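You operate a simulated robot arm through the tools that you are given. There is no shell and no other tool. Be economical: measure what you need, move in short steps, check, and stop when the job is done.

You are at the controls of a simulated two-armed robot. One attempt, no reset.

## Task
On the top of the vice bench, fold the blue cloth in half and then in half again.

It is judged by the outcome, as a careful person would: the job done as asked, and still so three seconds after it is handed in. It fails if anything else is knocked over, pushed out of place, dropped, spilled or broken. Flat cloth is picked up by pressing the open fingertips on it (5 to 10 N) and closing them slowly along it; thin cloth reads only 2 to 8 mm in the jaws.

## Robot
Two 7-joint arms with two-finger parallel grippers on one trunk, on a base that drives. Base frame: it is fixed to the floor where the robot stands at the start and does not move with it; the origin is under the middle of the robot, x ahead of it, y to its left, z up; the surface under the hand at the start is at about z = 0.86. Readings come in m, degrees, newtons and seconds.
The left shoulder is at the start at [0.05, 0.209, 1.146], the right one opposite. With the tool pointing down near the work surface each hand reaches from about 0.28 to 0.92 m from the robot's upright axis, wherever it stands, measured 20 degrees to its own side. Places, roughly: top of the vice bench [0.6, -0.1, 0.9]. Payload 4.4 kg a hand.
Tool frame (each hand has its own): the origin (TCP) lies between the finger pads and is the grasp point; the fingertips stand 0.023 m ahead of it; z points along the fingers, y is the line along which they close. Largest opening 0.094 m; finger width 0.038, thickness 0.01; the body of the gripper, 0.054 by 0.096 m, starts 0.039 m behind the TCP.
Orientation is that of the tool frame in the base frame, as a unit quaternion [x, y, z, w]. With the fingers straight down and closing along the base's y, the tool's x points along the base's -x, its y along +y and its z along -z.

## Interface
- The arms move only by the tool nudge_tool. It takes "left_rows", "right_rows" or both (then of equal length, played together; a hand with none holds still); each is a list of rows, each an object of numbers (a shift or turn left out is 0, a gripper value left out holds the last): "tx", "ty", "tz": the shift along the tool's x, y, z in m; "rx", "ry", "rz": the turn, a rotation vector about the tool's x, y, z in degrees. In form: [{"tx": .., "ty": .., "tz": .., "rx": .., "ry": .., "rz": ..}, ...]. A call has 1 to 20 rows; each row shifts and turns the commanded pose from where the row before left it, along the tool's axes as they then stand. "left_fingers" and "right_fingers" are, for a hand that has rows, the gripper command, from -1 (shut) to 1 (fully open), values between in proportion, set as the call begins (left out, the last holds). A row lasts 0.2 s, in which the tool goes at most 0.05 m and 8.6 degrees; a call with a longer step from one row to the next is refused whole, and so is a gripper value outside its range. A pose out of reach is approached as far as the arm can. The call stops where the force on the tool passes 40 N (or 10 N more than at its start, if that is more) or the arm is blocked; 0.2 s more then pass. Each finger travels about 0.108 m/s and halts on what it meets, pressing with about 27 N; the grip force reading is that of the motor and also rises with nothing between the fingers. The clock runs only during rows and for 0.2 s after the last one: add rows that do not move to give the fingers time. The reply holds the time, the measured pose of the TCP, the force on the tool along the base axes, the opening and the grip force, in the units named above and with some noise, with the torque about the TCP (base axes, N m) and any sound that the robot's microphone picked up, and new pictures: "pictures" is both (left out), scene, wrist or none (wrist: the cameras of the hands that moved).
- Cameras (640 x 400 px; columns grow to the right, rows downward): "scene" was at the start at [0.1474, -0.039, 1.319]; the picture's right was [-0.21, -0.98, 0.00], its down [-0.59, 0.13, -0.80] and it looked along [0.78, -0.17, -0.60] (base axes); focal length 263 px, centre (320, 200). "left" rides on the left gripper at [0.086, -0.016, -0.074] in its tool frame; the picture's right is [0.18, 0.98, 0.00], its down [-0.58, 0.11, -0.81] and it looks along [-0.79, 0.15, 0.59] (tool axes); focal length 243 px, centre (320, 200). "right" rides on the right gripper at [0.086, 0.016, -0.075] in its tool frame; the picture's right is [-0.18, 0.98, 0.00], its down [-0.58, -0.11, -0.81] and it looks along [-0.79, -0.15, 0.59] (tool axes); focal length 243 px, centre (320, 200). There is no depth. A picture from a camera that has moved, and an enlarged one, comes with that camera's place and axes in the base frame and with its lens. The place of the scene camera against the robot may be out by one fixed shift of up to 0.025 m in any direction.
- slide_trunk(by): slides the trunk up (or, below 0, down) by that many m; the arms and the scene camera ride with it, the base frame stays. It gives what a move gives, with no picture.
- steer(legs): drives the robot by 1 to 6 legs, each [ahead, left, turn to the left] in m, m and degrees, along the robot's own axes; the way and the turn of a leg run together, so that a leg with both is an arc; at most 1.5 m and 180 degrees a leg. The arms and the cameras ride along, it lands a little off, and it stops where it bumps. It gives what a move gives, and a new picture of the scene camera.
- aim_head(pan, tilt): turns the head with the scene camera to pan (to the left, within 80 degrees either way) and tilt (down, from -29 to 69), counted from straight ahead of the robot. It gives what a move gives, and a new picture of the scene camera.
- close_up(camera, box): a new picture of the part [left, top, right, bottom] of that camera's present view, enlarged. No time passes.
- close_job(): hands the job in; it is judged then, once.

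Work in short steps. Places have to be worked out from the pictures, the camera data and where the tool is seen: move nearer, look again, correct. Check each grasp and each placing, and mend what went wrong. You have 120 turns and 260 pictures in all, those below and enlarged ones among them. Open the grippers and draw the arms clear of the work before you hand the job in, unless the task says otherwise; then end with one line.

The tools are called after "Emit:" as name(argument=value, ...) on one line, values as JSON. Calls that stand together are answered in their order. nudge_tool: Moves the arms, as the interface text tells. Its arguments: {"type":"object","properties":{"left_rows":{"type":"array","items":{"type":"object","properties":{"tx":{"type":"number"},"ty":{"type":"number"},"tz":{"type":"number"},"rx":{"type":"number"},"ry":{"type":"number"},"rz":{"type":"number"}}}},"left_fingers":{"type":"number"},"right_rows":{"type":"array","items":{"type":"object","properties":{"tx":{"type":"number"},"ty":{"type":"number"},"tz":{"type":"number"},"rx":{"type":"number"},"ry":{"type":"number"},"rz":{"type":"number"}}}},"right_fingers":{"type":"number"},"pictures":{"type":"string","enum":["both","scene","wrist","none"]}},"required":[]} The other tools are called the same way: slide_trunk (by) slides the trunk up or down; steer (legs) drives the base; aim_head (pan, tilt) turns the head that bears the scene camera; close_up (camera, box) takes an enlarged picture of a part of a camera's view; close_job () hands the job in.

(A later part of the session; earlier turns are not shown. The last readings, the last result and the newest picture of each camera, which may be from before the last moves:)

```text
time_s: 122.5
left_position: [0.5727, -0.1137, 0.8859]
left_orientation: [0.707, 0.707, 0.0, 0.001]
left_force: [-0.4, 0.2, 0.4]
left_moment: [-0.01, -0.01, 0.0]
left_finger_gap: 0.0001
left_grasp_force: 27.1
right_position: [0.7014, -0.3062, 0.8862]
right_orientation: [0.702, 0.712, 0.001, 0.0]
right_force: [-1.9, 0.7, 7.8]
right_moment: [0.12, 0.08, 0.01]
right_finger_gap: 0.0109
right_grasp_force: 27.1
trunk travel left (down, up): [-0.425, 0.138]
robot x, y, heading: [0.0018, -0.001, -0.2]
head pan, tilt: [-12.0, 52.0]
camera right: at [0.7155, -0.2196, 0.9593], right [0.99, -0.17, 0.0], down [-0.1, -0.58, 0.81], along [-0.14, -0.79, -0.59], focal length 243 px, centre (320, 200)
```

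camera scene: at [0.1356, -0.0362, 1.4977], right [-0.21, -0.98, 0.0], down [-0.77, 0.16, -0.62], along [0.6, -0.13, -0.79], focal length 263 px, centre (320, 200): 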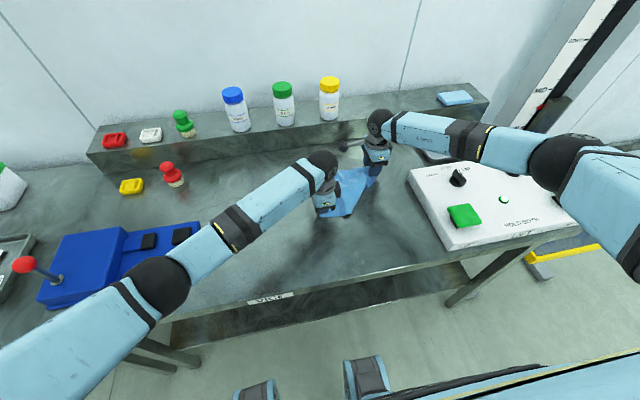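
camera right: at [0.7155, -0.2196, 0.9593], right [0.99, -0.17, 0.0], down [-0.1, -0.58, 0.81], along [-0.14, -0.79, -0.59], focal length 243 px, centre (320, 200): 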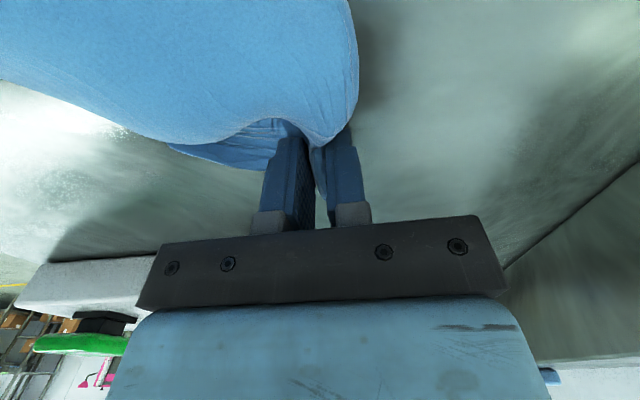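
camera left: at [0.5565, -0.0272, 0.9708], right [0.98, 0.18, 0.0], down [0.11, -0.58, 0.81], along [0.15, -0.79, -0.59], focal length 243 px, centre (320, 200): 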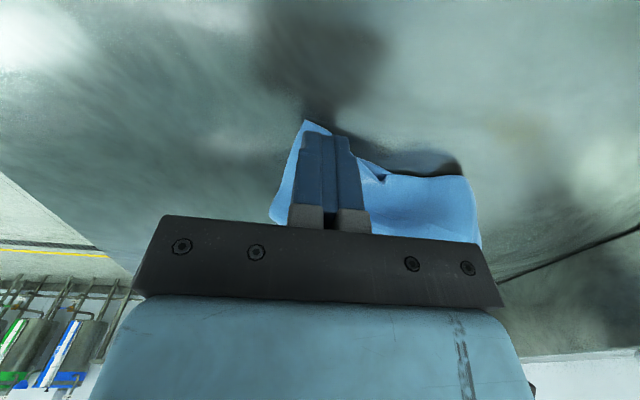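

Gripped. Firm up the left pin, then lift the right hand ~17 cm so the right edge hangs free.

Emit:
nudge_tool(left_rows=[{"tz": 0.0015}, {"tz": 0.001}, {}, {}, {}, {}, {}, {}, {}, {}], right_rows=[{}, {}, {"tz": -0.02}, {"tz": -0.025}, {"tz": -0.03}, {"tz": -0.03, "ty": -0.01}, {"tz": -0.03, "ty": -0.015, "tx": -0.01}, {"tz": -0.03, "ty": -0.02, "tx": -0.01}, {}, {}], pictures="both")

Emit:
close_up(camera="scene", box=[280, 120, 420, 230])

```text
time_s: 124.7
left_position: [0.5729, -0.1144, 0.8852]
left_orientation: [0.707, 0.707, 0.001, 0.002]
left_force: [3.6, -0.4, 26.3]
left_moment: [-0.41, -0.29, 0.03]
left_finger_gap: 0.0
left_grasp_force: 26.7
right_position: [0.656, -0.3252, 1.0514]
right_orientation: [0.702, 0.712, 0.001, 0.002]
right_force: [0.0, 0.7, -2.3]
right_moment: [-0.01, 0.02, -0.01]
right_finger_gap: 0.0051
right_grasp_force: 27.2
trunk travel left (down, up): [-0.425, 0.138]
robot x, y, heading: [-0.0014, -0.0013, 0.1]
head pan, tilt: [-12.0, 52.0]
camera scene: at [0.1332, -0.0358, 1.4981], right [-0.21, -0.98, 0.0], down [-0.77, 0.16, -0.62], along [0.6, -0.13, -0.79], focal length 263 px, centre (320, 200)
camera right: at [0.6692, -0.2395, 1.1259], right [0.99, -0.17, 0.0], down [-0.1, -0.58, 0.81], along [-0.14, -0.79, -0.59], focal length 243 px, centre (320, 200)
camera left: at [0.5565, -0.0292, 0.9593], right [0.98, 0.18, 0.0], down [0.11, -0.58, 0.81], along [0.15, -0.79, -0.59], focal length 243 px, centre (320, 200)
```

scene: 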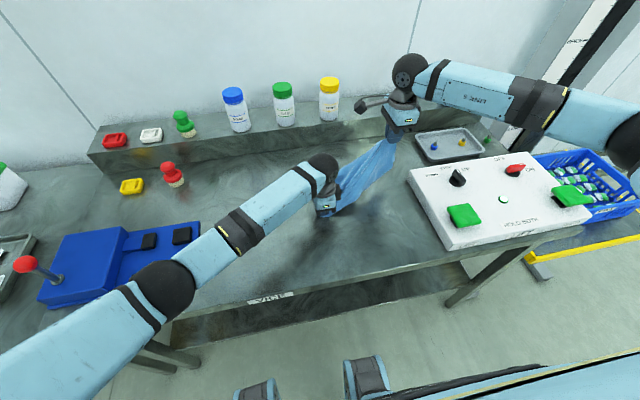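
right: 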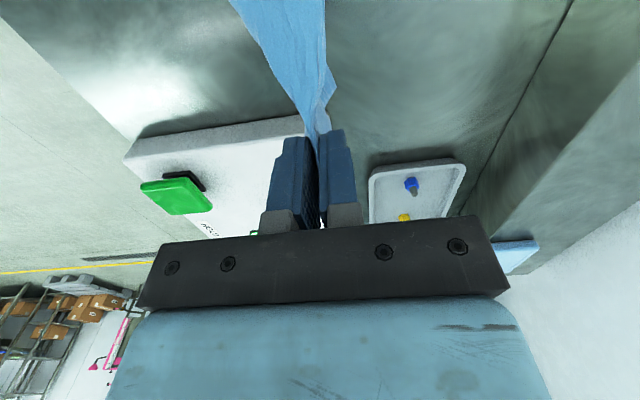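
left: 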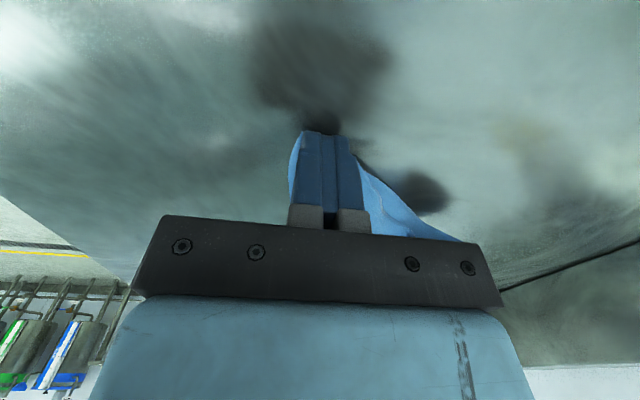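

```text
3.64 times, centred on (350, 175) of scene
camera zoom: at [0.1332, -0.0358, 1.4981], right [-0.21, -0.98, 0.0], down [-0.77, 0.16, -0.62], along [0.6, -0.13, -0.79], focal length 955 px, centre (211, 291)
```

zoom: 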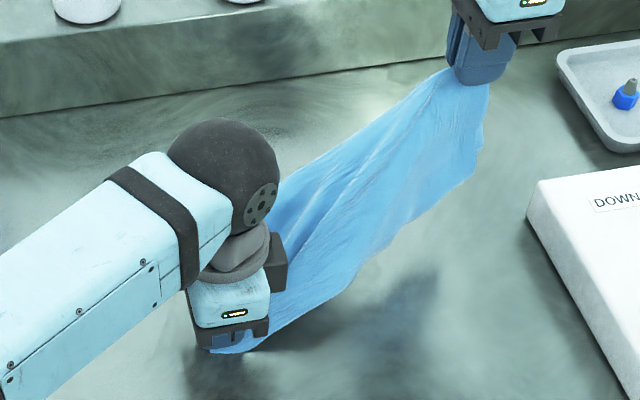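

Confirmed: the right edge now hangs free. Move the hand nearer so the hanging corner lands on the near side, then lower while moving away to lay the sheet flat.

Emit:
nudge_tool(right_rows=[{"ty": -0.02}, {"ty": -0.02}, {"ty": -0.015}, {}, {"tz": 0.02, "ty": 0.012}, {"tz": 0.02, "ty": 0.014}, {"tz": 0.02, "ty": 0.016}, {"tz": 0.02, "ty": 0.016}, {"tz": 0.02, "ty": 0.016}, {"tz": 0.02, "ty": 0.016}, {"tz": 0.02, "ty": 0.016}, {"tz": 0.018, "ty": 0.012}, {}], pictures="both")

Emit:
close_up(camera="scene", box=[280, 120, 420, 230])

```text
time_s: 127.5
left_position: [0.5725, -0.1145, 0.8853]
left_orientation: [0.707, 0.707, 0.002, 0.001]
left_force: [5.6, -3.6, 32.1]
left_moment: [-0.53, -0.35, 0.07]
left_finger_gap: 0.0001
left_grasp_force: 27.7
right_position: [0.7199, -0.3246, 0.8919]
right_orientation: [0.702, 0.712, 0.001, 0.001]
right_force: [-0.7, 0.1, 0.0]
right_moment: [0.0, 0.03, 0.0]
right_finger_gap: 0.0051
right_grasp_force: 27.2
trunk travel left (down, up): [-0.425, 0.138]
robot x, y, heading: [-0.0007, 0.0022, 0.1]
head pan, tilt: [-12.0, 52.0]
camera scene: at [0.1327, -0.036, 1.4981], right [-0.21, -0.98, 0.0], down [-0.77, 0.16, -0.62], along [0.6, -0.13, -0.79], focal length 263 px, centre (320, 200)
camera right: at [0.7348, -0.2382, 0.9663], right [0.99, -0.17, 0.0], down [-0.1, -0.58, 0.81], along [-0.14, -0.79, -0.59], focal length 243 px, centre (320, 200)
```

scene: 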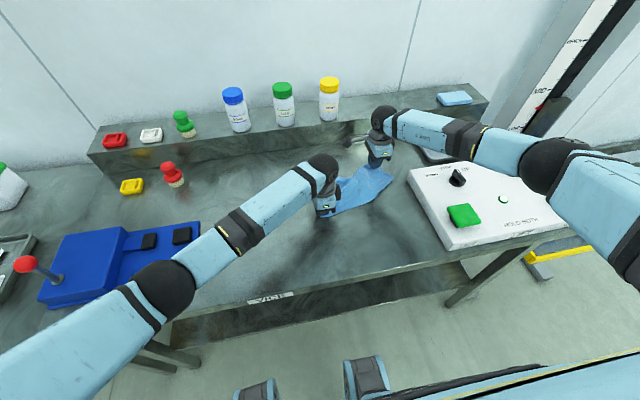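
right: 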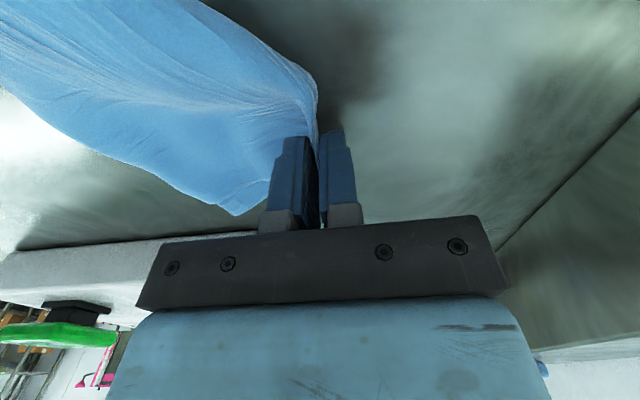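

```text
3.64 times, centred on (350, 175) of scene
camera zoom: at [0.1327, -0.036, 1.4981], right [-0.21, -0.98, 0.0], down [-0.77, 0.16, -0.62], along [0.6, -0.13, -0.79], focal length 955 px, centre (211, 291)
```

zoom: 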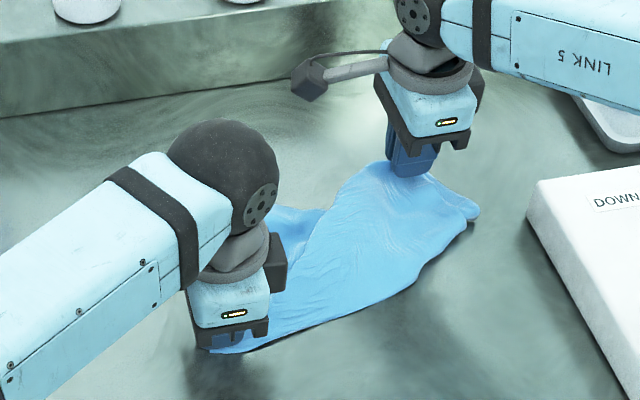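

Laid out along the diagonal. Release both hands and look.

Emit:
nudge_tool(left_rows=[{"tz": -0.01}, {"tz": -0.03}, {"tz": -0.03, "tx": 0.04}, {"tx": 0.045}, {"tx": 0.045}, {"tx": 0.045}, {}], right_rows=[{"tz": 0.004}, {}, {}, {"tz": -0.03}, {"tz": -0.04}, {"tz": -0.04, "ty": 0.01}, {}], right_fingers=-0.2, pictures="none")

Emit:
close_up(camera="scene", box=[290, 130, 410, 220])

```text
time_s: 129.1
left_position: [0.5758, 0.0591, 0.9525]
left_orientation: [0.706, 0.708, 0.001, -0.001]
left_force: [0.1, -1.0, 0.0]
left_moment: [0.03, -0.01, -0.02]
left_finger_gap: 0.0
left_grasp_force: 27.0
right_position: [0.7305, -0.3249, 0.9965]
right_orientation: [0.703, 0.711, 0.001, -0.002]
right_force: [0.2, -0.5, -0.8]
right_moment: [0.02, 0.01, -0.03]
right_finger_gap: 0.0377
right_grasp_force: 0.1
trunk travel left (down, up): [-0.425, 0.138]
robot x, y, heading: [0.0001, -0.0007, 0.0]
head pan, tilt: [-12.0, 52.0]
```

```text
4.44 times, centred on (350, 175) of scene
camera zoom: at [0.1361, -0.038, 1.4976], right [-0.21, -0.98, 0.0], down [-0.77, 0.16, -0.62], along [0.6, -0.13, -0.79], focal length 1167 px, centre (187, 311)
```

zoom: 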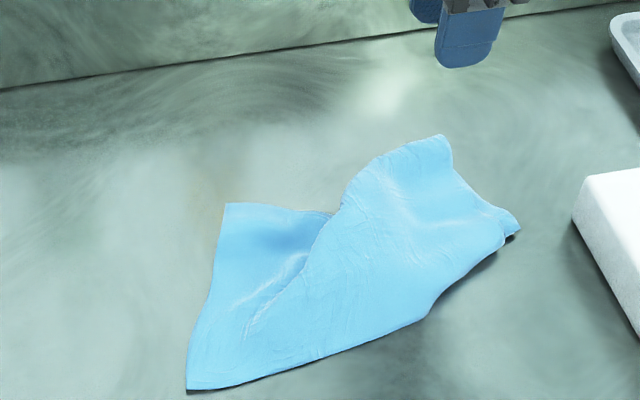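

The sheet is open again, with all four corners visible; only a wrinkle in the crest. Grip the crest at both ends (left ≈(0.686, −0.193), right ≈(0.720, −0.326)) to lift it as a two-layer curtain.

Emit:
nudge_tool(left_rows=[{"tx": -0.036, "ty": 0.0157}, {"tx": -0.036, "ty": 0.0157}, {"tx": -0.036, "ty": 0.0157}, {"tx": -0.036, "ty": 0.0157}, {"tx": -0.036, "ty": 0.0157}, {"tx": -0.036, "ty": 0.0157}, {"tx": -0.036, "ty": 0.0157}, {"rz": 6.7}, {"rz": 6.7}, {"rz": 6.7, "tz": 0.01}, {"tz": 0.01}, {}], right_rows=[{"ty": -0.0015}, {"ty": -0.0015}, {"ty": -0.0015}, {"ty": -0.0015}, {"ty": -0.0015}, {"ty": -0.0015}, {"ty": -0.0015}, {"rz": -8}, {"rz": -8, "tz": 0.02}, {"rz": -8, "tz": 0.02}, {"tz": 0.02}, {}], left_fingers=-0.2, right_fingers=-0.2, pictures="wrist")

Emit:
close_up(camera="scene", box=[290, 130, 410, 220])

```text
time_s: 131.7
left_position: [0.6707, -0.1666, 0.9317]
left_orientation: [0.82, 0.572, 0.0, 0.001]
left_force: [0.0, 0.3, 0.1]
left_moment: [-0.02, 0.0, -0.02]
left_finger_gap: 0.0378
left_grasp_force: 0.1
left hand out of reach, approached as far as the arm can: row 7
right_position: [0.722, -0.3252, 0.9373]
right_orientation: [0.539, 0.842, 0.0, 0.0]
right_force: [-0.1, -1.4, 0.2]
right_moment: [0.02, 0.01, 0.0]
right_finger_gap: 0.0376
right_grasp_force: 0.1
trunk travel left (down, up): [-0.425, 0.138]
robot x, y, heading: [0.0002, 0.0011, -0.2]
head pan, tilt: [-12.0, 52.0]
camera right: at [0.6994, -0.24, 1.0116], right [0.97, 0.24, 0.0], down [0.14, -0.57, 0.81], along [0.2, -0.78, -0.59], focal length 243 px, centre (320, 200)
camera left: at [0.6854, -0.081, 1.0067], right [0.99, -0.17, 0.0], down [-0.1, -0.58, 0.81], along [-0.13, -0.8, -0.59], focal length 243 px, centre (320, 200)
```

right: 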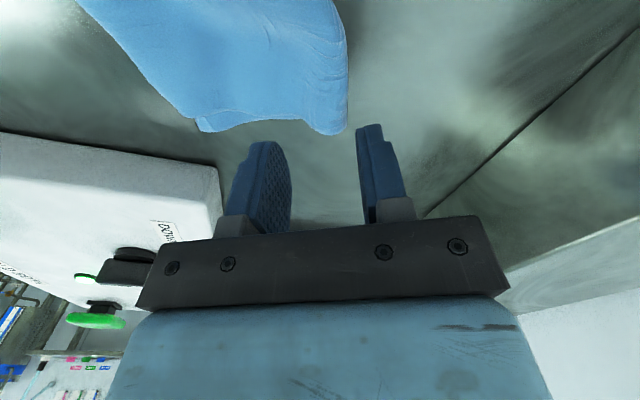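
left: 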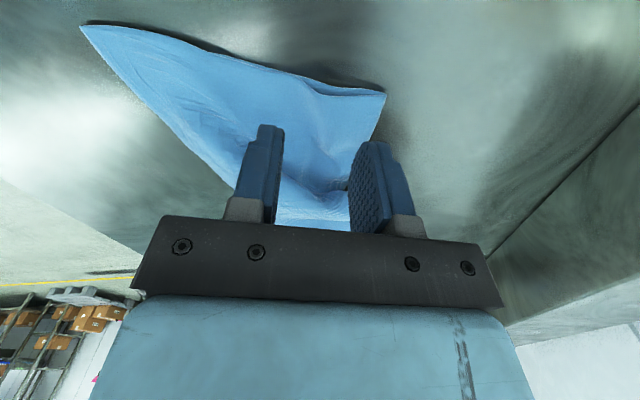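

```text
4.44 times, centred on (350, 175) of scene
camera zoom: at [0.1356, -0.036, 1.4977], right [-0.21, -0.98, 0.0], down [-0.77, 0.16, -0.62], along [0.6, -0.13, -0.79], focal length 1167 px, centre (187, 311)
```

zoom: 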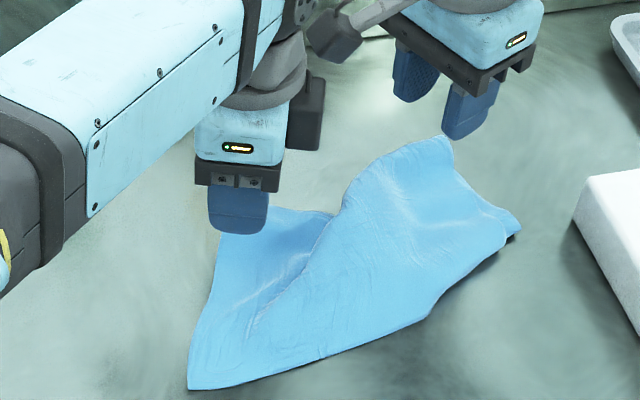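

Left hand is at its cross-body limit. Raise both hands and shift the base ~10 cm to the right so both arms reach the cloth better.

Emit:
nudge_tool(left_rows=[{"tz": -0.04}, {"tz": -0.04}, {"tz": -0.04}, {}], right_rows=[{"tz": -0.04}, {"tz": -0.04}, {"tz": -0.04}, {}], pictures="none")

Emit:
steer(legs=[[0, -0.1, 0]])

```text
time_s: 132.7
left_position: [0.6711, -0.1648, 1.0526]
left_orientation: [0.82, 0.573, -0.001, 0.0]
left_force: [-0.3, -0.7, -0.4]
left_moment: [-0.02, -0.01, 0.01]
left_finger_gap: 0.0377
left_grasp_force: 0.1
right_position: [0.7209, -0.325, 1.0591]
right_orientation: [0.538, 0.843, 0.0, 0.001]
right_force: [0.2, -0.5, -0.5]
right_moment: [-0.02, 0.02, 0.02]
right_finger_gap: 0.0378
right_grasp_force: 0.0
trunk travel left (down, up): [-0.425, 0.138]
robot x, y, heading: [0.0004, 0.0027, 0.2]
head pan, tilt: [-12.0, 52.0]
```

```text
time_s: 134.3
left_position: [0.6711, -0.2624, 1.0536]
left_orientation: [0.819, 0.574, 0.0, 0.0]
left_force: [0.7, 0.1, 1.0]
left_moment: [-0.01, 0.02, -0.01]
left_finger_gap: 0.0376
left_grasp_force: 0.1
right_position: [0.7223, -0.4222, 1.0589]
right_orientation: [0.538, 0.843, 0.0, 0.0]
right_force: [0.5, -0.6, -0.6]
right_moment: [-0.02, -0.03, -0.03]
right_finger_gap: 0.0376
right_grasp_force: 0.0
trunk travel left (down, up): [-0.425, 0.138]
robot x, y, heading: [0.001, -0.097, 0.4]
head pan, tilt: [-12.0, 52.0]
camera scene: at [0.136, -0.1349, 1.4977], right [-0.21, -0.98, 0.0], down [-0.77, 0.16, -0.62], along [0.6, -0.13, -0.79], focal length 263 px, centre (320, 200)
```

scene: 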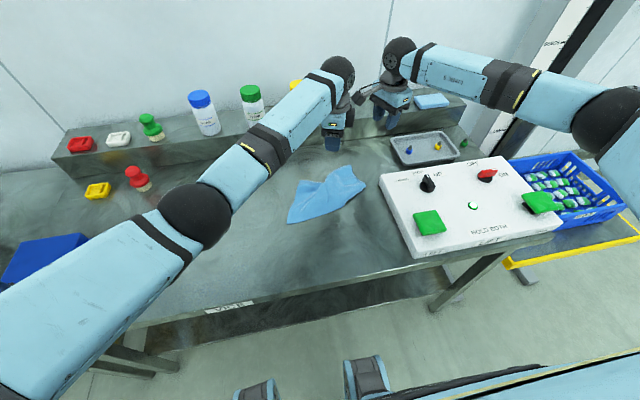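

Base shifted cleanly. Bring both hands back over the crest ends and descend close to the cloth.

Emit:
nudge_tool(left_rows=[{"tx": 0.019, "ty": -0.001}, {"tx": 0.019, "ty": -0.001}, {"tx": 0.019, "ty": -0.001}, {"tx": 0.0186, "ty": -0.001}, {"tz": 0.04}, {"tz": 0.04}, {"tz": 0.04}, {"tz": 0.02}, {"tz": 0.015}, {}], right_rows=[{"tx": 0.0217, "ty": 0.011}, {"tx": 0.0217, "ty": 0.011}, {"tx": 0.0217, "ty": 0.011}, {"tx": 0.0215, "ty": 0.0113}, {"tz": 0.04}, {"tz": 0.04}, {"tz": 0.04}, {"tz": 0.025}, {"tz": 0.015}, {}], pictures="both")

```text
time_s: 135.2
left_position: [0.6911, -0.1993, 1.051]
left_orientation: [0.817, 0.576, -0.001, -0.002]
left_force: [1.1, 1.2, -0.3]
left_moment: [-0.07, 0.15, 0.07]
left_finger_gap: 0.0376
left_grasp_force: 0.0
right_position: [0.7274, -0.352, 1.0603]
right_orientation: [0.544, 0.839, -0.003, 0.002]
right_force: [-1.7, -1.3, 0.3]
right_moment: [0.21, -0.12, 0.17]
right_finger_gap: 0.0376
right_grasp_force: 0.1
trunk travel left (down, up): [-0.425, 0.138]
robot x, y, heading: [-0.0061, -0.0953, -0.0]
head pan, tilt: [-12.0, 52.0]
stopped in row 4 (left hand): the force on the tool passed its limit at 47 N (the readings are from after the stop); the commanded pose is now the measured one
camera scene: at [0.1364, -0.1333, 1.4976], right [-0.21, -0.98, 0.0], down [-0.77, 0.16, -0.62], along [0.6, -0.13, -0.79], focal length 263 px, centre (320, 200)
camera right: at [0.7062, -0.2664, 1.1334], right [0.97, 0.23, 0.0], down [0.14, -0.57, 0.81], along [0.19, -0.79, -0.59], focal length 243 px, centre (320, 200)
camera left: at [0.7052, -0.1148, 1.1269], right [0.99, -0.16, 0.0], down [-0.09, -0.59, 0.8], along [-0.13, -0.79, -0.59], focal length 243 px, centre (320, 200)
```

scene: 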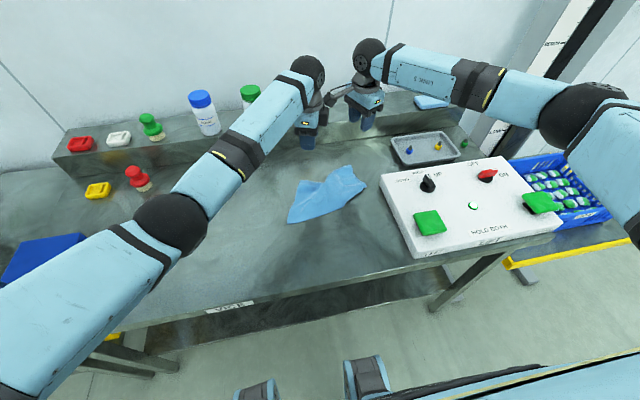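
right: 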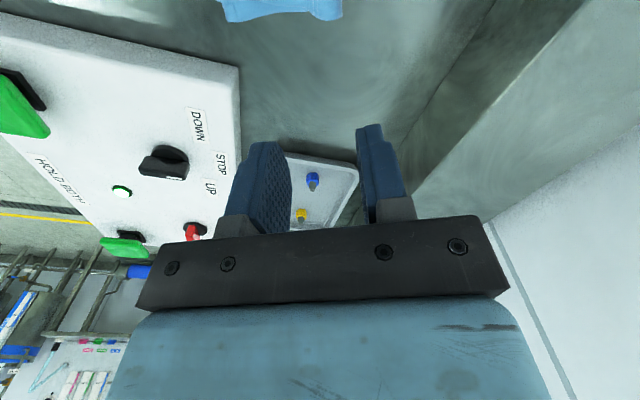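
left: 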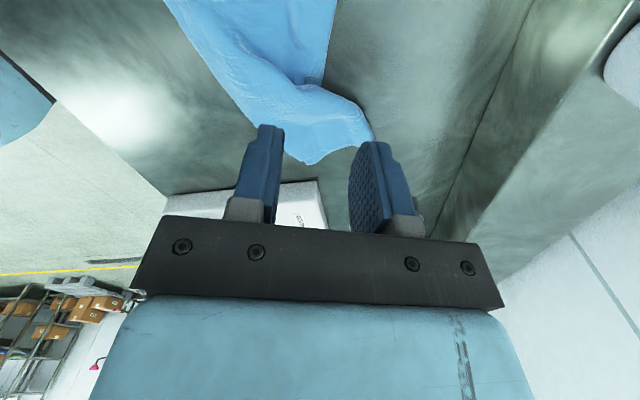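

The right gripper's camera arm bumped the left gripper in the air (nothing else touched). Keep the hands ≥17 cm apart: move the right hand away, and use the left hand alone to grip the crest's left end and pull the wrinkle out.

Emit:
nudge_tool(left_rows=[{}, {}, {"tx": 0.009}, {"tz": 0.04}, {"tz": 0.04}, {"tz": 0.04}, {"tz": 0.03}, {"tz": 0.01}, {}], right_rows=[{"tx": -0.03, "tz": -0.02}, {"tx": -0.04, "tz": -0.02}, {}, {}, {}, {}, {}, {}, {}], pictures="wrist")

```text
time_s: 137.2
left_position: [0.6932, -0.1924, 0.8923]
left_orientation: [0.818, 0.575, 0.001, -0.002]
left_force: [0.0, 0.7, 0.2]
left_moment: [0.0, 0.01, 0.04]
left_finger_gap: 0.0379
left_grasp_force: 0.1
right_position: [0.7556, -0.4184, 1.1004]
right_orientation: [0.544, 0.839, -0.002, 0.001]
right_force: [-0.1, 0.1, -1.0]
right_moment: [0.01, 0.0, 0.0]
right_finger_gap: 0.0377
right_grasp_force: 0.0
trunk travel left (down, up): [-0.425, 0.138]
robot x, y, heading: [-0.0023, -0.1005, 0.2]
head pan, tilt: [-12.0, 52.0]
camera right: at [0.7344, -0.3324, 1.1736], right [0.97, 0.23, 0.0], down [0.14, -0.57, 0.81], along [0.19, -0.79, -0.59], focal length 243 px, centre (320, 200)
camera left: at [0.7081, -0.1075, 0.9673], right [0.99, -0.16, 0.0], down [-0.09, -0.59, 0.8], along [-0.13, -0.79, -0.59], focal length 243 px, centre (320, 200)
```

right: 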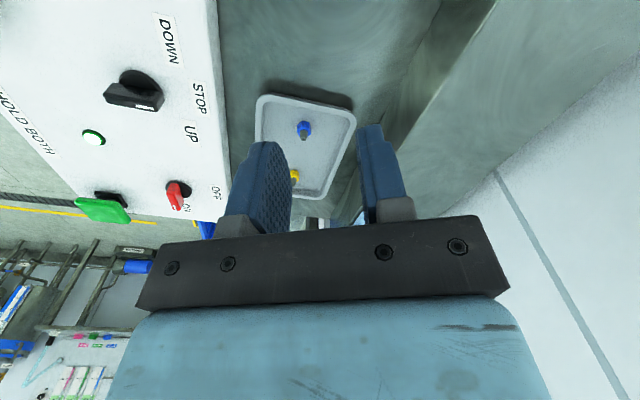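
left: 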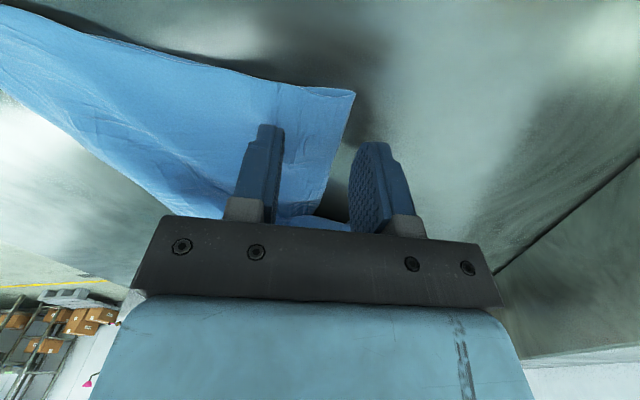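

The crest lies between the left fingers. Press and close.

Emit:
nudge_tool(left_rows=[{"tz": 0.003}, {"tz": 0.003}, {"tz": 0.0015}, {}], pictures="none")

Emit:
nudge_tool(left_rows=[{}, {}, {}], left_fingers=-0.5, pictures="none")

Emit:
nudge_tool(left_rows=[{}, {}, {}, {}], left_fingers=-1, pictures="wrist")

```text
time_s: 138.2
left_position: [0.6927, -0.1926, 0.8851]
left_orientation: [0.818, 0.575, 0.001, -0.003]
left_force: [1.8, 0.9, 6.2]
left_moment: [0.15, 0.1, -0.05]
left_finger_gap: 0.0372
left_grasp_force: 0.1
right_position: [0.7552, -0.4177, 1.1003]
right_orientation: [0.544, 0.839, -0.003, 0.002]
right_force: [-0.2, 0.1, -0.7]
right_moment: [0.02, 0.04, 0.04]
right_finger_gap: 0.0374
right_grasp_force: 0.2
trunk travel left (down, up): [-0.425, 0.138]
robot x, y, heading: [0.0, -0.0988, -0.0]
head pan, tilt: [-12.0, 52.0]
```

```text
time_s: 139.0
left_position: [0.6928, -0.1926, 0.8856]
left_orientation: [0.818, 0.576, 0.001, -0.001]
left_force: [1.0, -1.3, 9.0]
left_moment: [0.14, 0.07, 0.0]
left_finger_gap: 0.0233
left_grasp_force: 0.0
right_position: [0.7553, -0.4168, 1.0999]
right_orientation: [0.544, 0.839, -0.001, 0.002]
right_force: [0.1, -0.1, 0.4]
right_moment: [-0.03, 0.0, 0.0]
right_finger_gap: 0.0376
right_grasp_force: 0.0
trunk travel left (down, up): [-0.425, 0.138]
robot x, y, heading: [-0.0022, -0.0991, -0.1]
head pan, tilt: [-12.0, 52.0]
```

```text
time_s: 140.0
left_position: [0.6922, -0.1917, 0.8852]
left_orientation: [0.818, 0.575, 0.001, -0.002]
left_force: [-1.0, 1.3, 10.5]
left_moment: [0.11, 0.04, -0.04]
left_finger_gap: 0.0026
left_grasp_force: 26.9
right_position: [0.7546, -0.4183, 1.1004]
right_orientation: [0.543, 0.84, -0.001, 0.003]
right_force: [0.0, 0.0, 0.8]
right_moment: [0.0, -0.03, -0.01]
right_finger_gap: 0.0376
right_grasp_force: 0.0
trunk travel left (down, up): [-0.425, 0.138]
robot x, y, heading: [0.0002, -0.0985, -0.0]
head pan, tilt: [-12.0, 52.0]
camera left: at [0.7066, -0.1077, 0.9603], right [0.99, -0.16, 0.0], down [-0.09, -0.59, 0.8], along [-0.13, -0.79, -0.59], focal length 243 px, centre (320, 200)
```

left: 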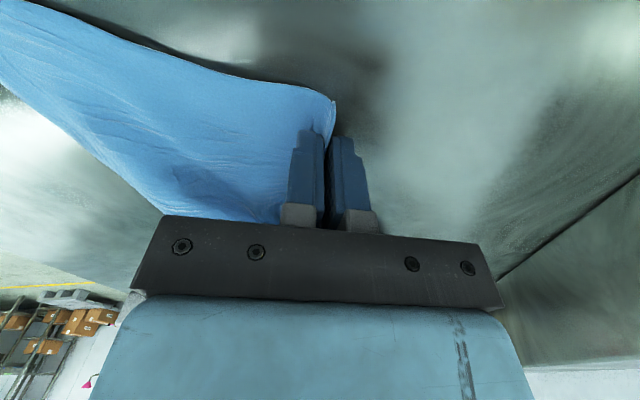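

Clean crest pinch (2.6 mm). Lift slightly and pull left along the crest to straighten it.

Emit:
nudge_tool(left_rows=[{"tz": -0.02}, {"tz": -0.02}, {"tx": 0.018}, {"tx": 0.018}, {"tx": 0.018}, {"tx": 0.018}, {"tx": 0.018}, {"rz": -6.7}, {"rz": -6.7}, {"rz": -6.7}, {}], pictures="none")

Emit:
close_up(camera="scene", box=[250, 130, 410, 240])

```text
time_s: 142.4
left_position: [0.7243, -0.1074, 0.9254]
left_orientation: [0.705, 0.709, 0.0, -0.002]
left_force: [-0.3, -0.3, -0.8]
left_moment: [0.01, 0.02, 0.0]
left_finger_gap: 0.0024
left_grasp_force: 27.8
right_position: [0.7556, -0.4171, 1.101]
right_orientation: [0.544, 0.839, -0.002, 0.003]
right_force: [-0.4, -0.9, -1.3]
right_moment: [0.02, 0.02, 0.01]
right_finger_gap: 0.0375
right_grasp_force: 0.1
trunk travel left (down, up): [-0.425, 0.138]
robot x, y, heading: [0.0027, -0.1019, -0.2]
head pan, tilt: [-12.0, 52.0]
```

```text
3.64 times, centred on (330, 185) of scene
camera zoom: at [0.136, -0.135, 1.4976], right [-0.21, -0.98, 0.0], down [-0.77, 0.16, -0.62], along [0.6, -0.13, -0.79], focal length 955 px, centre (284, 254)
```

zoom: 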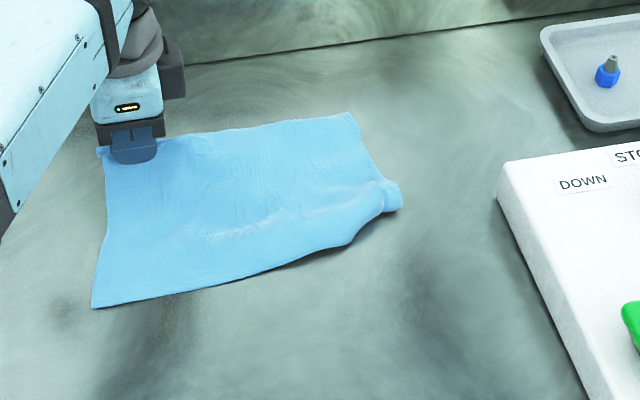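

Excellent — the once-folded sheet is flat and straight now. Bring the right hand to the crest's right end (≈(0.752, −0.283)), keeping clear of the left gripper.

Emit:
nudge_tool(right_rows=[{"rz": 8}, {"rz": 8}, {"tx": 0.026, "ty": 0.0055}, {"tx": 0.026, "ty": 0.0055}, {"tx": 0.026, "ty": 0.0055}, {"tx": 0.026, "ty": 0.0055}, {"tx": 0.027, "ty": 0.0055}, {"tz": 0.04}, {"tz": 0.04}, {"tz": 0.04}, {"tz": 0.03}, {"tz": 0.02}, {}], pictures="both")

```text
time_s: 145.2
left_position: [0.7238, -0.1085, 0.9255]
left_orientation: [0.705, 0.709, 0.001, -0.002]
left_force: [-0.3, -0.4, -0.8]
left_moment: [0.04, -0.03, -0.01]
left_finger_gap: 0.0027
left_grasp_force: 27.7
right_position: [0.7649, -0.2849, 0.9281]
right_orientation: [0.656, 0.755, -0.002, 0.002]
right_force: [0.7, 0.1, 0.2]
right_moment: [-0.01, 0.01, 0.0]
right_finger_gap: 0.0375
right_grasp_force: 0.1
trunk travel left (down, up): [-0.425, 0.138]
robot x, y, heading: [-0.0055, -0.1008, 0.2]
head pan, tilt: [-12.0, 52.0]
camera scene: at [0.1358, -0.1351, 1.4977], right [-0.21, -0.98, 0.0], down [-0.77, 0.16, -0.62], along [0.6, -0.13, -0.79], focal length 263 px, centre (320, 200)
camera right: at [0.7676, -0.1978, 1.0017], right [1.0, -0.04, 0.0], down [-0.03, -0.59, 0.81], along [-0.04, -0.81, -0.59], focal length 243 px, centre (320, 200)
```

scene: 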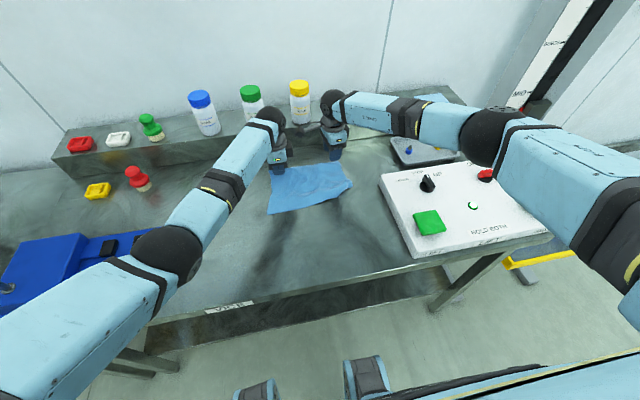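
right: 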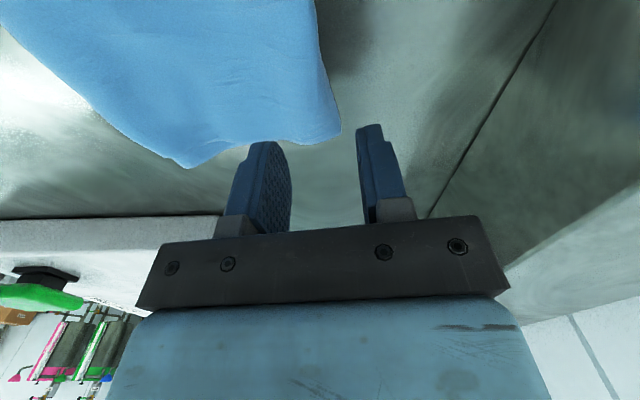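

Crest passes between the right fingers. Small adjust, press and close.

Emit:
nudge_tool(right_rows=[{"ty": -0.006}, {"tz": 0.02}, {"tz": 0.014}, {"tz": 0.006}, {"tz": 0.003}, {}], pictures="none")

Emit:
nudge_tool(right_rows=[{}, {}, {}], right_fingers=-0.5, pictures="none")

Emit:
nudge_tool(right_rows=[{}, {}, {}, {}], right_fingers=-1, pictures="wrist")

```text
time_s: 146.6
left_position: [0.7245, -0.1074, 0.9256]
left_orientation: [0.705, 0.709, 0.0, -0.001]
left_force: [0.3, -0.3, 0.4]
left_moment: [0.0, 0.0, -0.05]
left_finger_gap: 0.0025
left_grasp_force: 26.8
right_position: [0.7584, -0.2861, 0.8854]
right_orientation: [0.655, 0.756, -0.002, 0.002]
right_force: [-0.3, 0.1, 1.3]
right_moment: [-0.02, -0.01, -0.03]
right_finger_gap: 0.0375
right_grasp_force: 0.1
trunk travel left (down, up): [-0.425, 0.138]
robot x, y, heading: [-0.0012, -0.0941, 0.0]
head pan, tilt: [-12.0, 52.0]
```

```text
time_s: 147.4
left_position: [0.7243, -0.1076, 0.9259]
left_orientation: [0.705, 0.709, 0.001, -0.002]
left_force: [-0.2, 0.5, 0.3]
left_moment: [-0.04, 0.02, -0.02]
left_finger_gap: 0.0026
left_grasp_force: 27.1
right_position: [0.7598, -0.2858, 0.8864]
right_orientation: [0.655, 0.756, -0.002, 0.002]
right_force: [0.8, 0.3, 0.7]
right_moment: [-0.01, 0.0, 0.0]
right_finger_gap: 0.0239
right_grasp_force: 0.1
trunk travel left (down, up): [-0.425, 0.138]
robot x, y, heading: [-0.0005, -0.0955, 0.3]
head pan, tilt: [-12.0, 52.0]
```

```text
time_s: 148.4
left_position: [0.7242, -0.1088, 0.9249]
left_orientation: [0.706, 0.708, 0.0, -0.003]
left_force: [-0.1, -0.1, -0.2]
left_moment: [0.0, -0.01, -0.06]
left_finger_gap: 0.0026
left_grasp_force: 27.3
right_position: [0.7596, -0.285, 0.8872]
right_orientation: [0.656, 0.755, -0.002, 0.002]
right_force: [-0.4, 0.4, 3.1]
right_moment: [0.02, 0.06, -0.02]
right_finger_gap: 0.0077
right_grasp_force: 26.9
trunk travel left (down, up): [-0.425, 0.138]
robot x, y, heading: [0.0021, -0.101, 0.1]
head pan, tilt: [-12.0, 52.0]
camera right: at [0.7615, -0.1979, 0.9602], right [1.0, -0.04, 0.0], down [-0.03, -0.59, 0.81], along [-0.03, -0.81, -0.59], focal length 243 px, centre (320, 200)
```

right: 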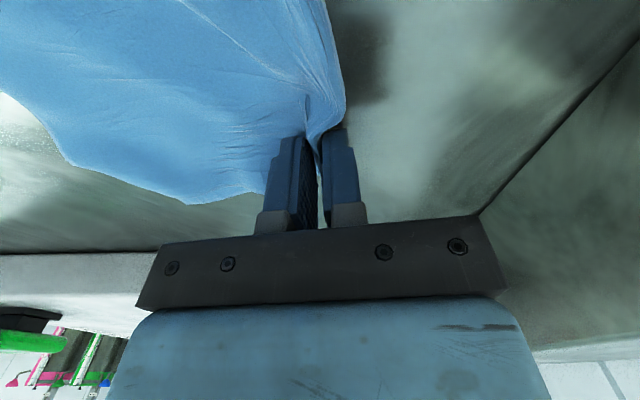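

Both crest ends held. Lift together into a curtain, level and square up at x≈0.66.

Emit:
nudge_tool(left_rows=[{}, {}, {"tz": -0.024}, {"tz": -0.024}, {"tz": -0.024}, {"tz": -0.024}, {"tz": -0.025}, {"tz": -0.024}, {"ty": -0.02}, {"ty": -0.022}, {"ty": -0.022}, {}, {}, {}, {}], right_rows=[{"tz": -0.02}, {"tz": -0.019}, {"tz": -0.024}, {"tz": -0.024}, {"tz": -0.024}, {"tz": -0.024}, {"tz": -0.025}, {"tz": -0.024, "rz": 8}, {"ty": -0.033, "tx": -0.007}, {"ty": -0.033, "tx": -0.007}, {"ty": -0.033, "tx": -0.006}, {}, {}, {}, {}], pictures="both")

Emit:
close_up(camera="scene", box=[240, 110, 400, 230])

```text
time_s: 151.6
left_position: [0.6609, -0.1082, 1.0707]
left_orientation: [0.705, 0.709, 0.0, -0.002]
left_force: [-0.2, -0.9, 0.5]
left_moment: [0.01, 0.01, -0.03]
left_finger_gap: 0.0025
left_grasp_force: 26.9
right_position: [0.6594, -0.3048, 1.0697]
right_orientation: [0.706, 0.708, -0.002, 0.001]
right_force: [0.0, 1.0, 0.0]
right_moment: [0.02, -0.02, 0.01]
right_finger_gap: 0.0061
right_grasp_force: 27.2
trunk travel left (down, up): [-0.425, 0.138]
robot x, y, heading: [0.0003, -0.0993, 0.1]
head pan, tilt: [-12.0, 52.0]
camera scene: at [0.1362, -0.135, 1.4976], right [-0.21, -0.98, 0.0], down [-0.77, 0.16, -0.62], along [0.6, -0.13, -0.79], focal length 263 px, centre (320, 200)
camera right: at [0.6743, -0.2193, 1.1438], right [0.98, -0.18, 0.0], down [-0.11, -0.58, 0.81], along [-0.15, -0.8, -0.59], focal length 243 px, centre (320, 200)
camera left: at [0.6446, -0.023, 1.1461], right [0.98, 0.19, 0.0], down [0.11, -0.58, 0.8], along [0.15, -0.79, -0.59], focal length 243 px, centre (320, 200)
```

scene: 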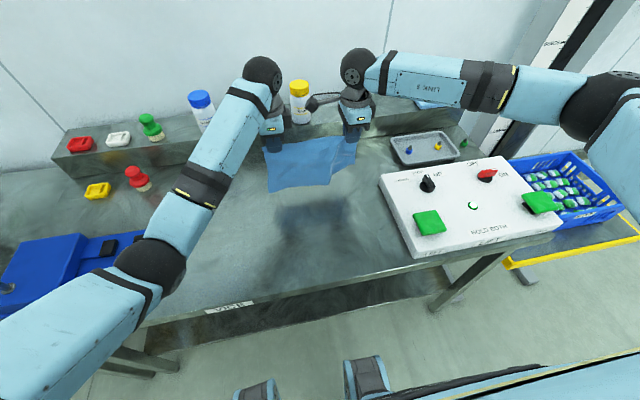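
right: 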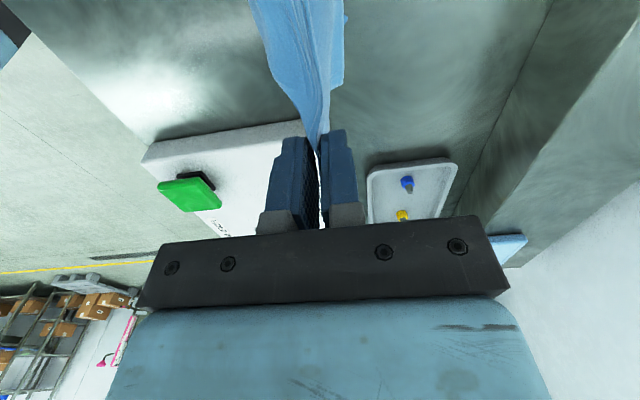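
left: 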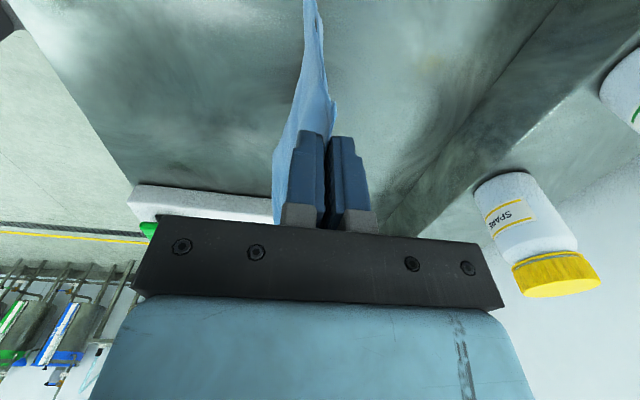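

```text
3.33 times, centred on (320, 170) of scene
camera zoom: at [0.1362, -0.135, 1.4976], right [-0.21, -0.98, 0.0], down [-0.77, 0.16, -0.62], along [0.6, -0.13, -0.79], focal length 875 px, centre (320, 300)
```

zoom: 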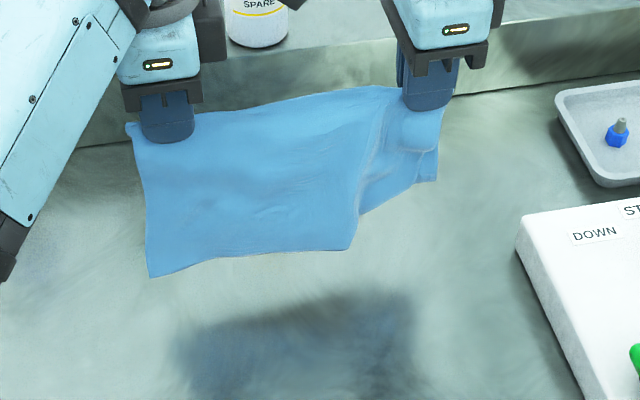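

Nearly perfect curtain, except the lower right is bunched by the right grip. Lay it flat again, then regrip the right end more cleanly.

Emit:
nudge_tool(left_rows=[{"ty": -0.02}, {"ty": -0.02}, {"ty": -0.02}, {}, {}, {"tz": 0.015}, {"tz": 0.018, "ty": 0.012}, {"tz": 0.018, "ty": 0.014}, {"tz": 0.018, "ty": 0.014}, {"tz": 0.018, "ty": 0.014}, {"tz": 0.018, "ty": 0.014}, {"tz": 0.018, "ty": 0.014}, {"tz": 0.018, "ty": 0.014}, {"tz": 0.018, "ty": 0.014}, {"tz": 0.016, "ty": 0.01}, {"tz": 0.005}, {}], right_rows=[{"ty": -0.02}, {"ty": -0.02}, {"ty": -0.02}, {}, {}, {"tz": 0.015}, {"tz": 0.018, "ty": 0.012}, {"tz": 0.018, "ty": 0.014}, {"tz": 0.018, "ty": 0.014}, {"tz": 0.018, "ty": 0.014}, {"tz": 0.018, "ty": 0.014}, {"tz": 0.018, "ty": 0.014}, {"tz": 0.018, "ty": 0.014}, {"tz": 0.018, "ty": 0.014}, {"tz": 0.016, "ty": 0.01}, {"tz": 0.005}, {}], pictures="none")

Emit:
nudge_tool(right_rows=[{}, {}, {}, {"tz": -0.02}, {"tz": -0.03}, {"tz": -0.03, "ty": 0.01}, {}], right_fingers=-0.2, pictures="wrist")

Emit:
close_up(camera="scene", box=[240, 120, 400, 230])

```text
time_s: 155.2
left_position: [0.7202, -0.1078, 0.891]
left_orientation: [0.705, 0.709, 0.001, -0.002]
left_force: [-0.5, -1.0, 0.2]
left_moment: [0.0, 0.01, -0.01]
left_finger_gap: 0.0027
left_grasp_force: 27.2
right_position: [0.7216, -0.304, 0.8909]
right_orientation: [0.706, 0.708, 0.0, 0.002]
right_force: [-0.2, 1.0, 1.9]
right_moment: [0.05, -0.01, 0.0]
right_finger_gap: 0.0062
right_grasp_force: 26.6
trunk travel left (down, up): [-0.425, 0.138]
robot x, y, heading: [0.0011, -0.0991, -0.1]
head pan, tilt: [-12.0, 52.0]
```

```text
time_s: 156.8
left_position: [0.72, -0.1064, 0.8907]
left_orientation: [0.705, 0.709, 0.001, -0.002]
left_force: [0.0, 0.0, -0.5]
left_moment: [0.01, 0.03, -0.05]
left_finger_gap: 0.0027
left_grasp_force: 27.1
right_position: [0.7328, -0.3055, 0.9714]
right_orientation: [0.706, 0.708, -0.002, 0.002]
right_force: [0.4, -0.1, -0.4]
right_moment: [0.01, 0.0, 0.01]
right_finger_gap: 0.0378
right_grasp_force: 0.0
trunk travel left (down, up): [-0.425, 0.138]
robot x, y, heading: [0.0006, -0.1016, -0.3]
head pan, tilt: [-12.0, 52.0]
camera right: at [0.7476, -0.2191, 1.0445], right [0.98, -0.18, 0.0], down [-0.11, -0.58, 0.81], along [-0.15, -0.8, -0.59], focal length 243 px, centre (320, 200)
```

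right: 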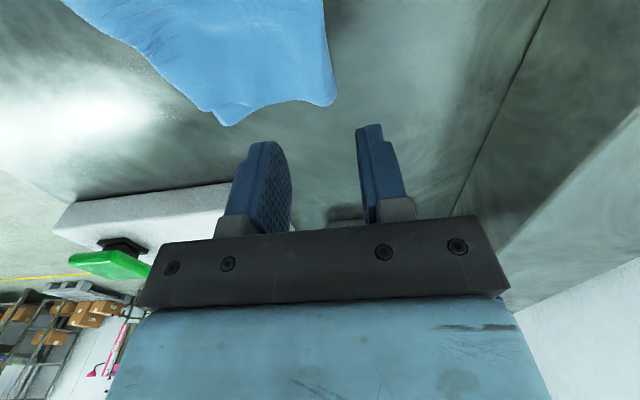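

```text
3.64 times, centred on (320, 175) of scene
camera zoom: at [0.1361, -0.1353, 1.4976], right [-0.21, -0.98, 0.0], down [-0.77, 0.16, -0.62], along [0.6, -0.13, -0.79], focal length 955 px, centre (320, 291)
```

zoom: 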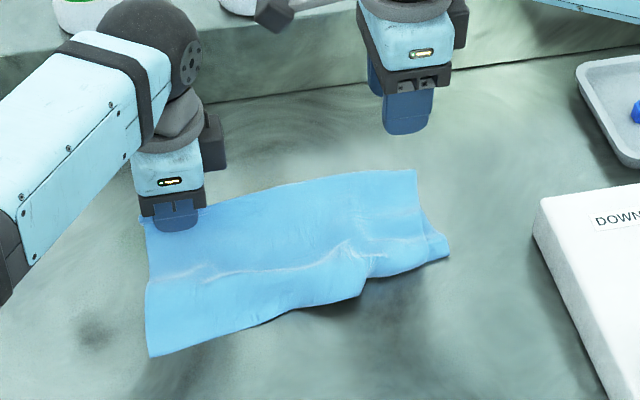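

The near-right corner is ~4.5 cm short because of a pleat. With the left hand holding the crest, press the right hand's closed fingertips on that corner and drag it toward me.

Emit:
nudge_tool(right_rows=[{"ty": -0.029, "tx": -0.002}, {"ty": -0.029, "tx": -0.002}, {"ty": -0.029, "tx": -0.002, "tz": 0.02}, {"tz": 0.03}, {"tz": 0.025}, {"tz": 0.006}, {}], right_fingers=-1, pictures="wrist")

```text
time_s: 158.4
left_position: [0.7196, -0.1067, 0.8901]
left_orientation: [0.705, 0.709, 0.0, -0.002]
left_force: [-0.2, 0.0, 0.0]
left_moment: [-0.01, 0.03, -0.04]
left_finger_gap: 0.0027
left_grasp_force: 27.6
right_position: [0.645, -0.3112, 0.8888]
right_orientation: [0.707, 0.708, -0.001, 0.002]
right_force: [0.2, -0.1, 0.9]
right_moment: [-0.01, 0.0, -0.02]
right_finger_gap: 0.0
right_grasp_force: 27.2
trunk travel left (down, up): [-0.425, 0.138]
robot x, y, heading: [-0.0027, -0.0996, 0.1]
head pan, tilt: [-12.0, 52.0]
camera right: at [0.6593, -0.2254, 0.9627], right [0.98, -0.18, 0.0], down [-0.11, -0.58, 0.81], along [-0.15, -0.8, -0.59], focal length 243 px, centre (320, 200)
```

right: 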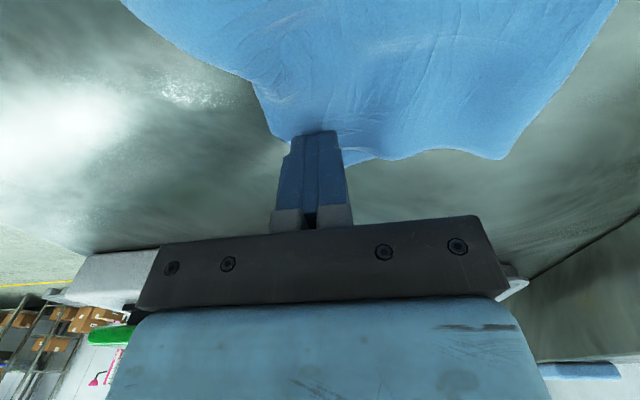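

On the corner. Press and drag toward me ~4.5 cm.

Emit:
nudge_tool(right_rows=[{"tz": 0.002}, {"tz": 0.0012}, {"ty": -0.008}, {"ty": -0.008}, {"ty": -0.008}, {"ty": -0.008}, {"ty": -0.008}, {"ty": -0.007}, {}], pictures="none")

Emit:
close_up(camera="scene", box=[240, 120, 400, 230])

```text
time_s: 160.4
left_position: [0.7191, -0.106, 0.891]
left_orientation: [0.705, 0.709, 0.0, -0.002]
left_force: [-0.6, -1.1, -1.3]
left_moment: [-0.05, 0.03, -0.01]
left_finger_gap: 0.0029
left_grasp_force: 27.1
right_position: [0.597, -0.3117, 0.8873]
right_orientation: [0.707, 0.707, -0.001, 0.003]
right_force: [2.6, 0.2, 7.5]
right_moment: [0.11, -0.04, -0.04]
right_finger_gap: 0.0
right_grasp_force: 27.0
trunk travel left (down, up): [-0.425, 0.138]
robot x, y, heading: [-0.0023, -0.0991, 0.2]
head pan, tilt: [-12.0, 52.0]
```

```text
3.64 times, centred on (320, 175) of scene
camera zoom: at [0.1353, -0.1345, 1.4978], right [-0.21, -0.98, 0.0], down [-0.77, 0.16, -0.62], along [0.6, -0.13, -0.79], focal length 955 px, centre (320, 291)
```

zoom: 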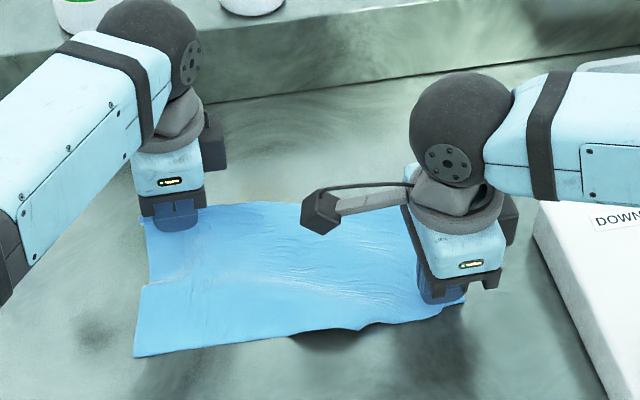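

The corner came out well. Lift the right hand and check.

Emit:
nudge_tool(right_rows=[{"tz": -0.03}, {"tz": -0.04}, {"tz": -0.04}, {"tx": -0.03, "ty": 0.03}, {"tx": -0.03, "ty": 0.03}, {"ty": 0.04}, {"ty": 0.04}], right_fingers=-0.2, pictures="none")

Emit:
close_up(camera="scene", box=[240, 120, 400, 230])

```text
time_s: 162.0
left_position: [0.7206, -0.1065, 0.8904]
left_orientation: [0.705, 0.709, -0.001, -0.002]
left_force: [0.1, -0.7, 0.7]
left_moment: [-0.02, 0.01, -0.07]
left_finger_gap: 0.0026
left_grasp_force: 26.7
right_position: [0.7367, -0.3714, 0.9952]
right_orientation: [0.707, 0.708, -0.002, 0.002]
right_force: [-0.6, -0.4, 0.1]
right_moment: [0.01, 0.02, 0.03]
right_finger_gap: 0.0376
right_grasp_force: 0.1
trunk travel left (down, up): [-0.425, 0.138]
robot x, y, heading: [0.0025, -0.0984, 0.1]
head pan, tilt: [-12.0, 52.0]
```

```text
3.64 times, centred on (320, 175) of scene
camera zoom: at [0.137, -0.1345, 1.4975], right [-0.21, -0.98, 0.0], down [-0.77, 0.16, -0.62], along [0.6, -0.13, -0.79], focal length 955 px, centre (320, 291)
```

zoom: 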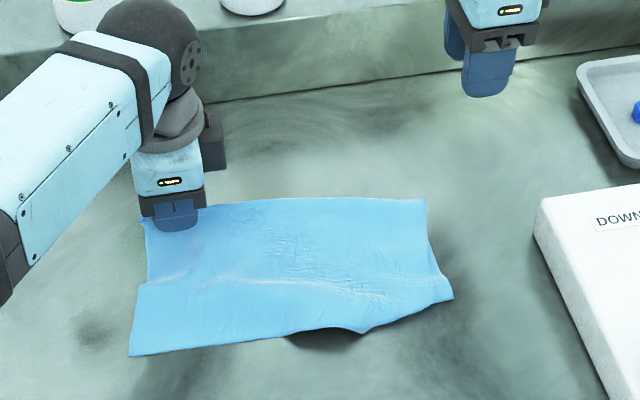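

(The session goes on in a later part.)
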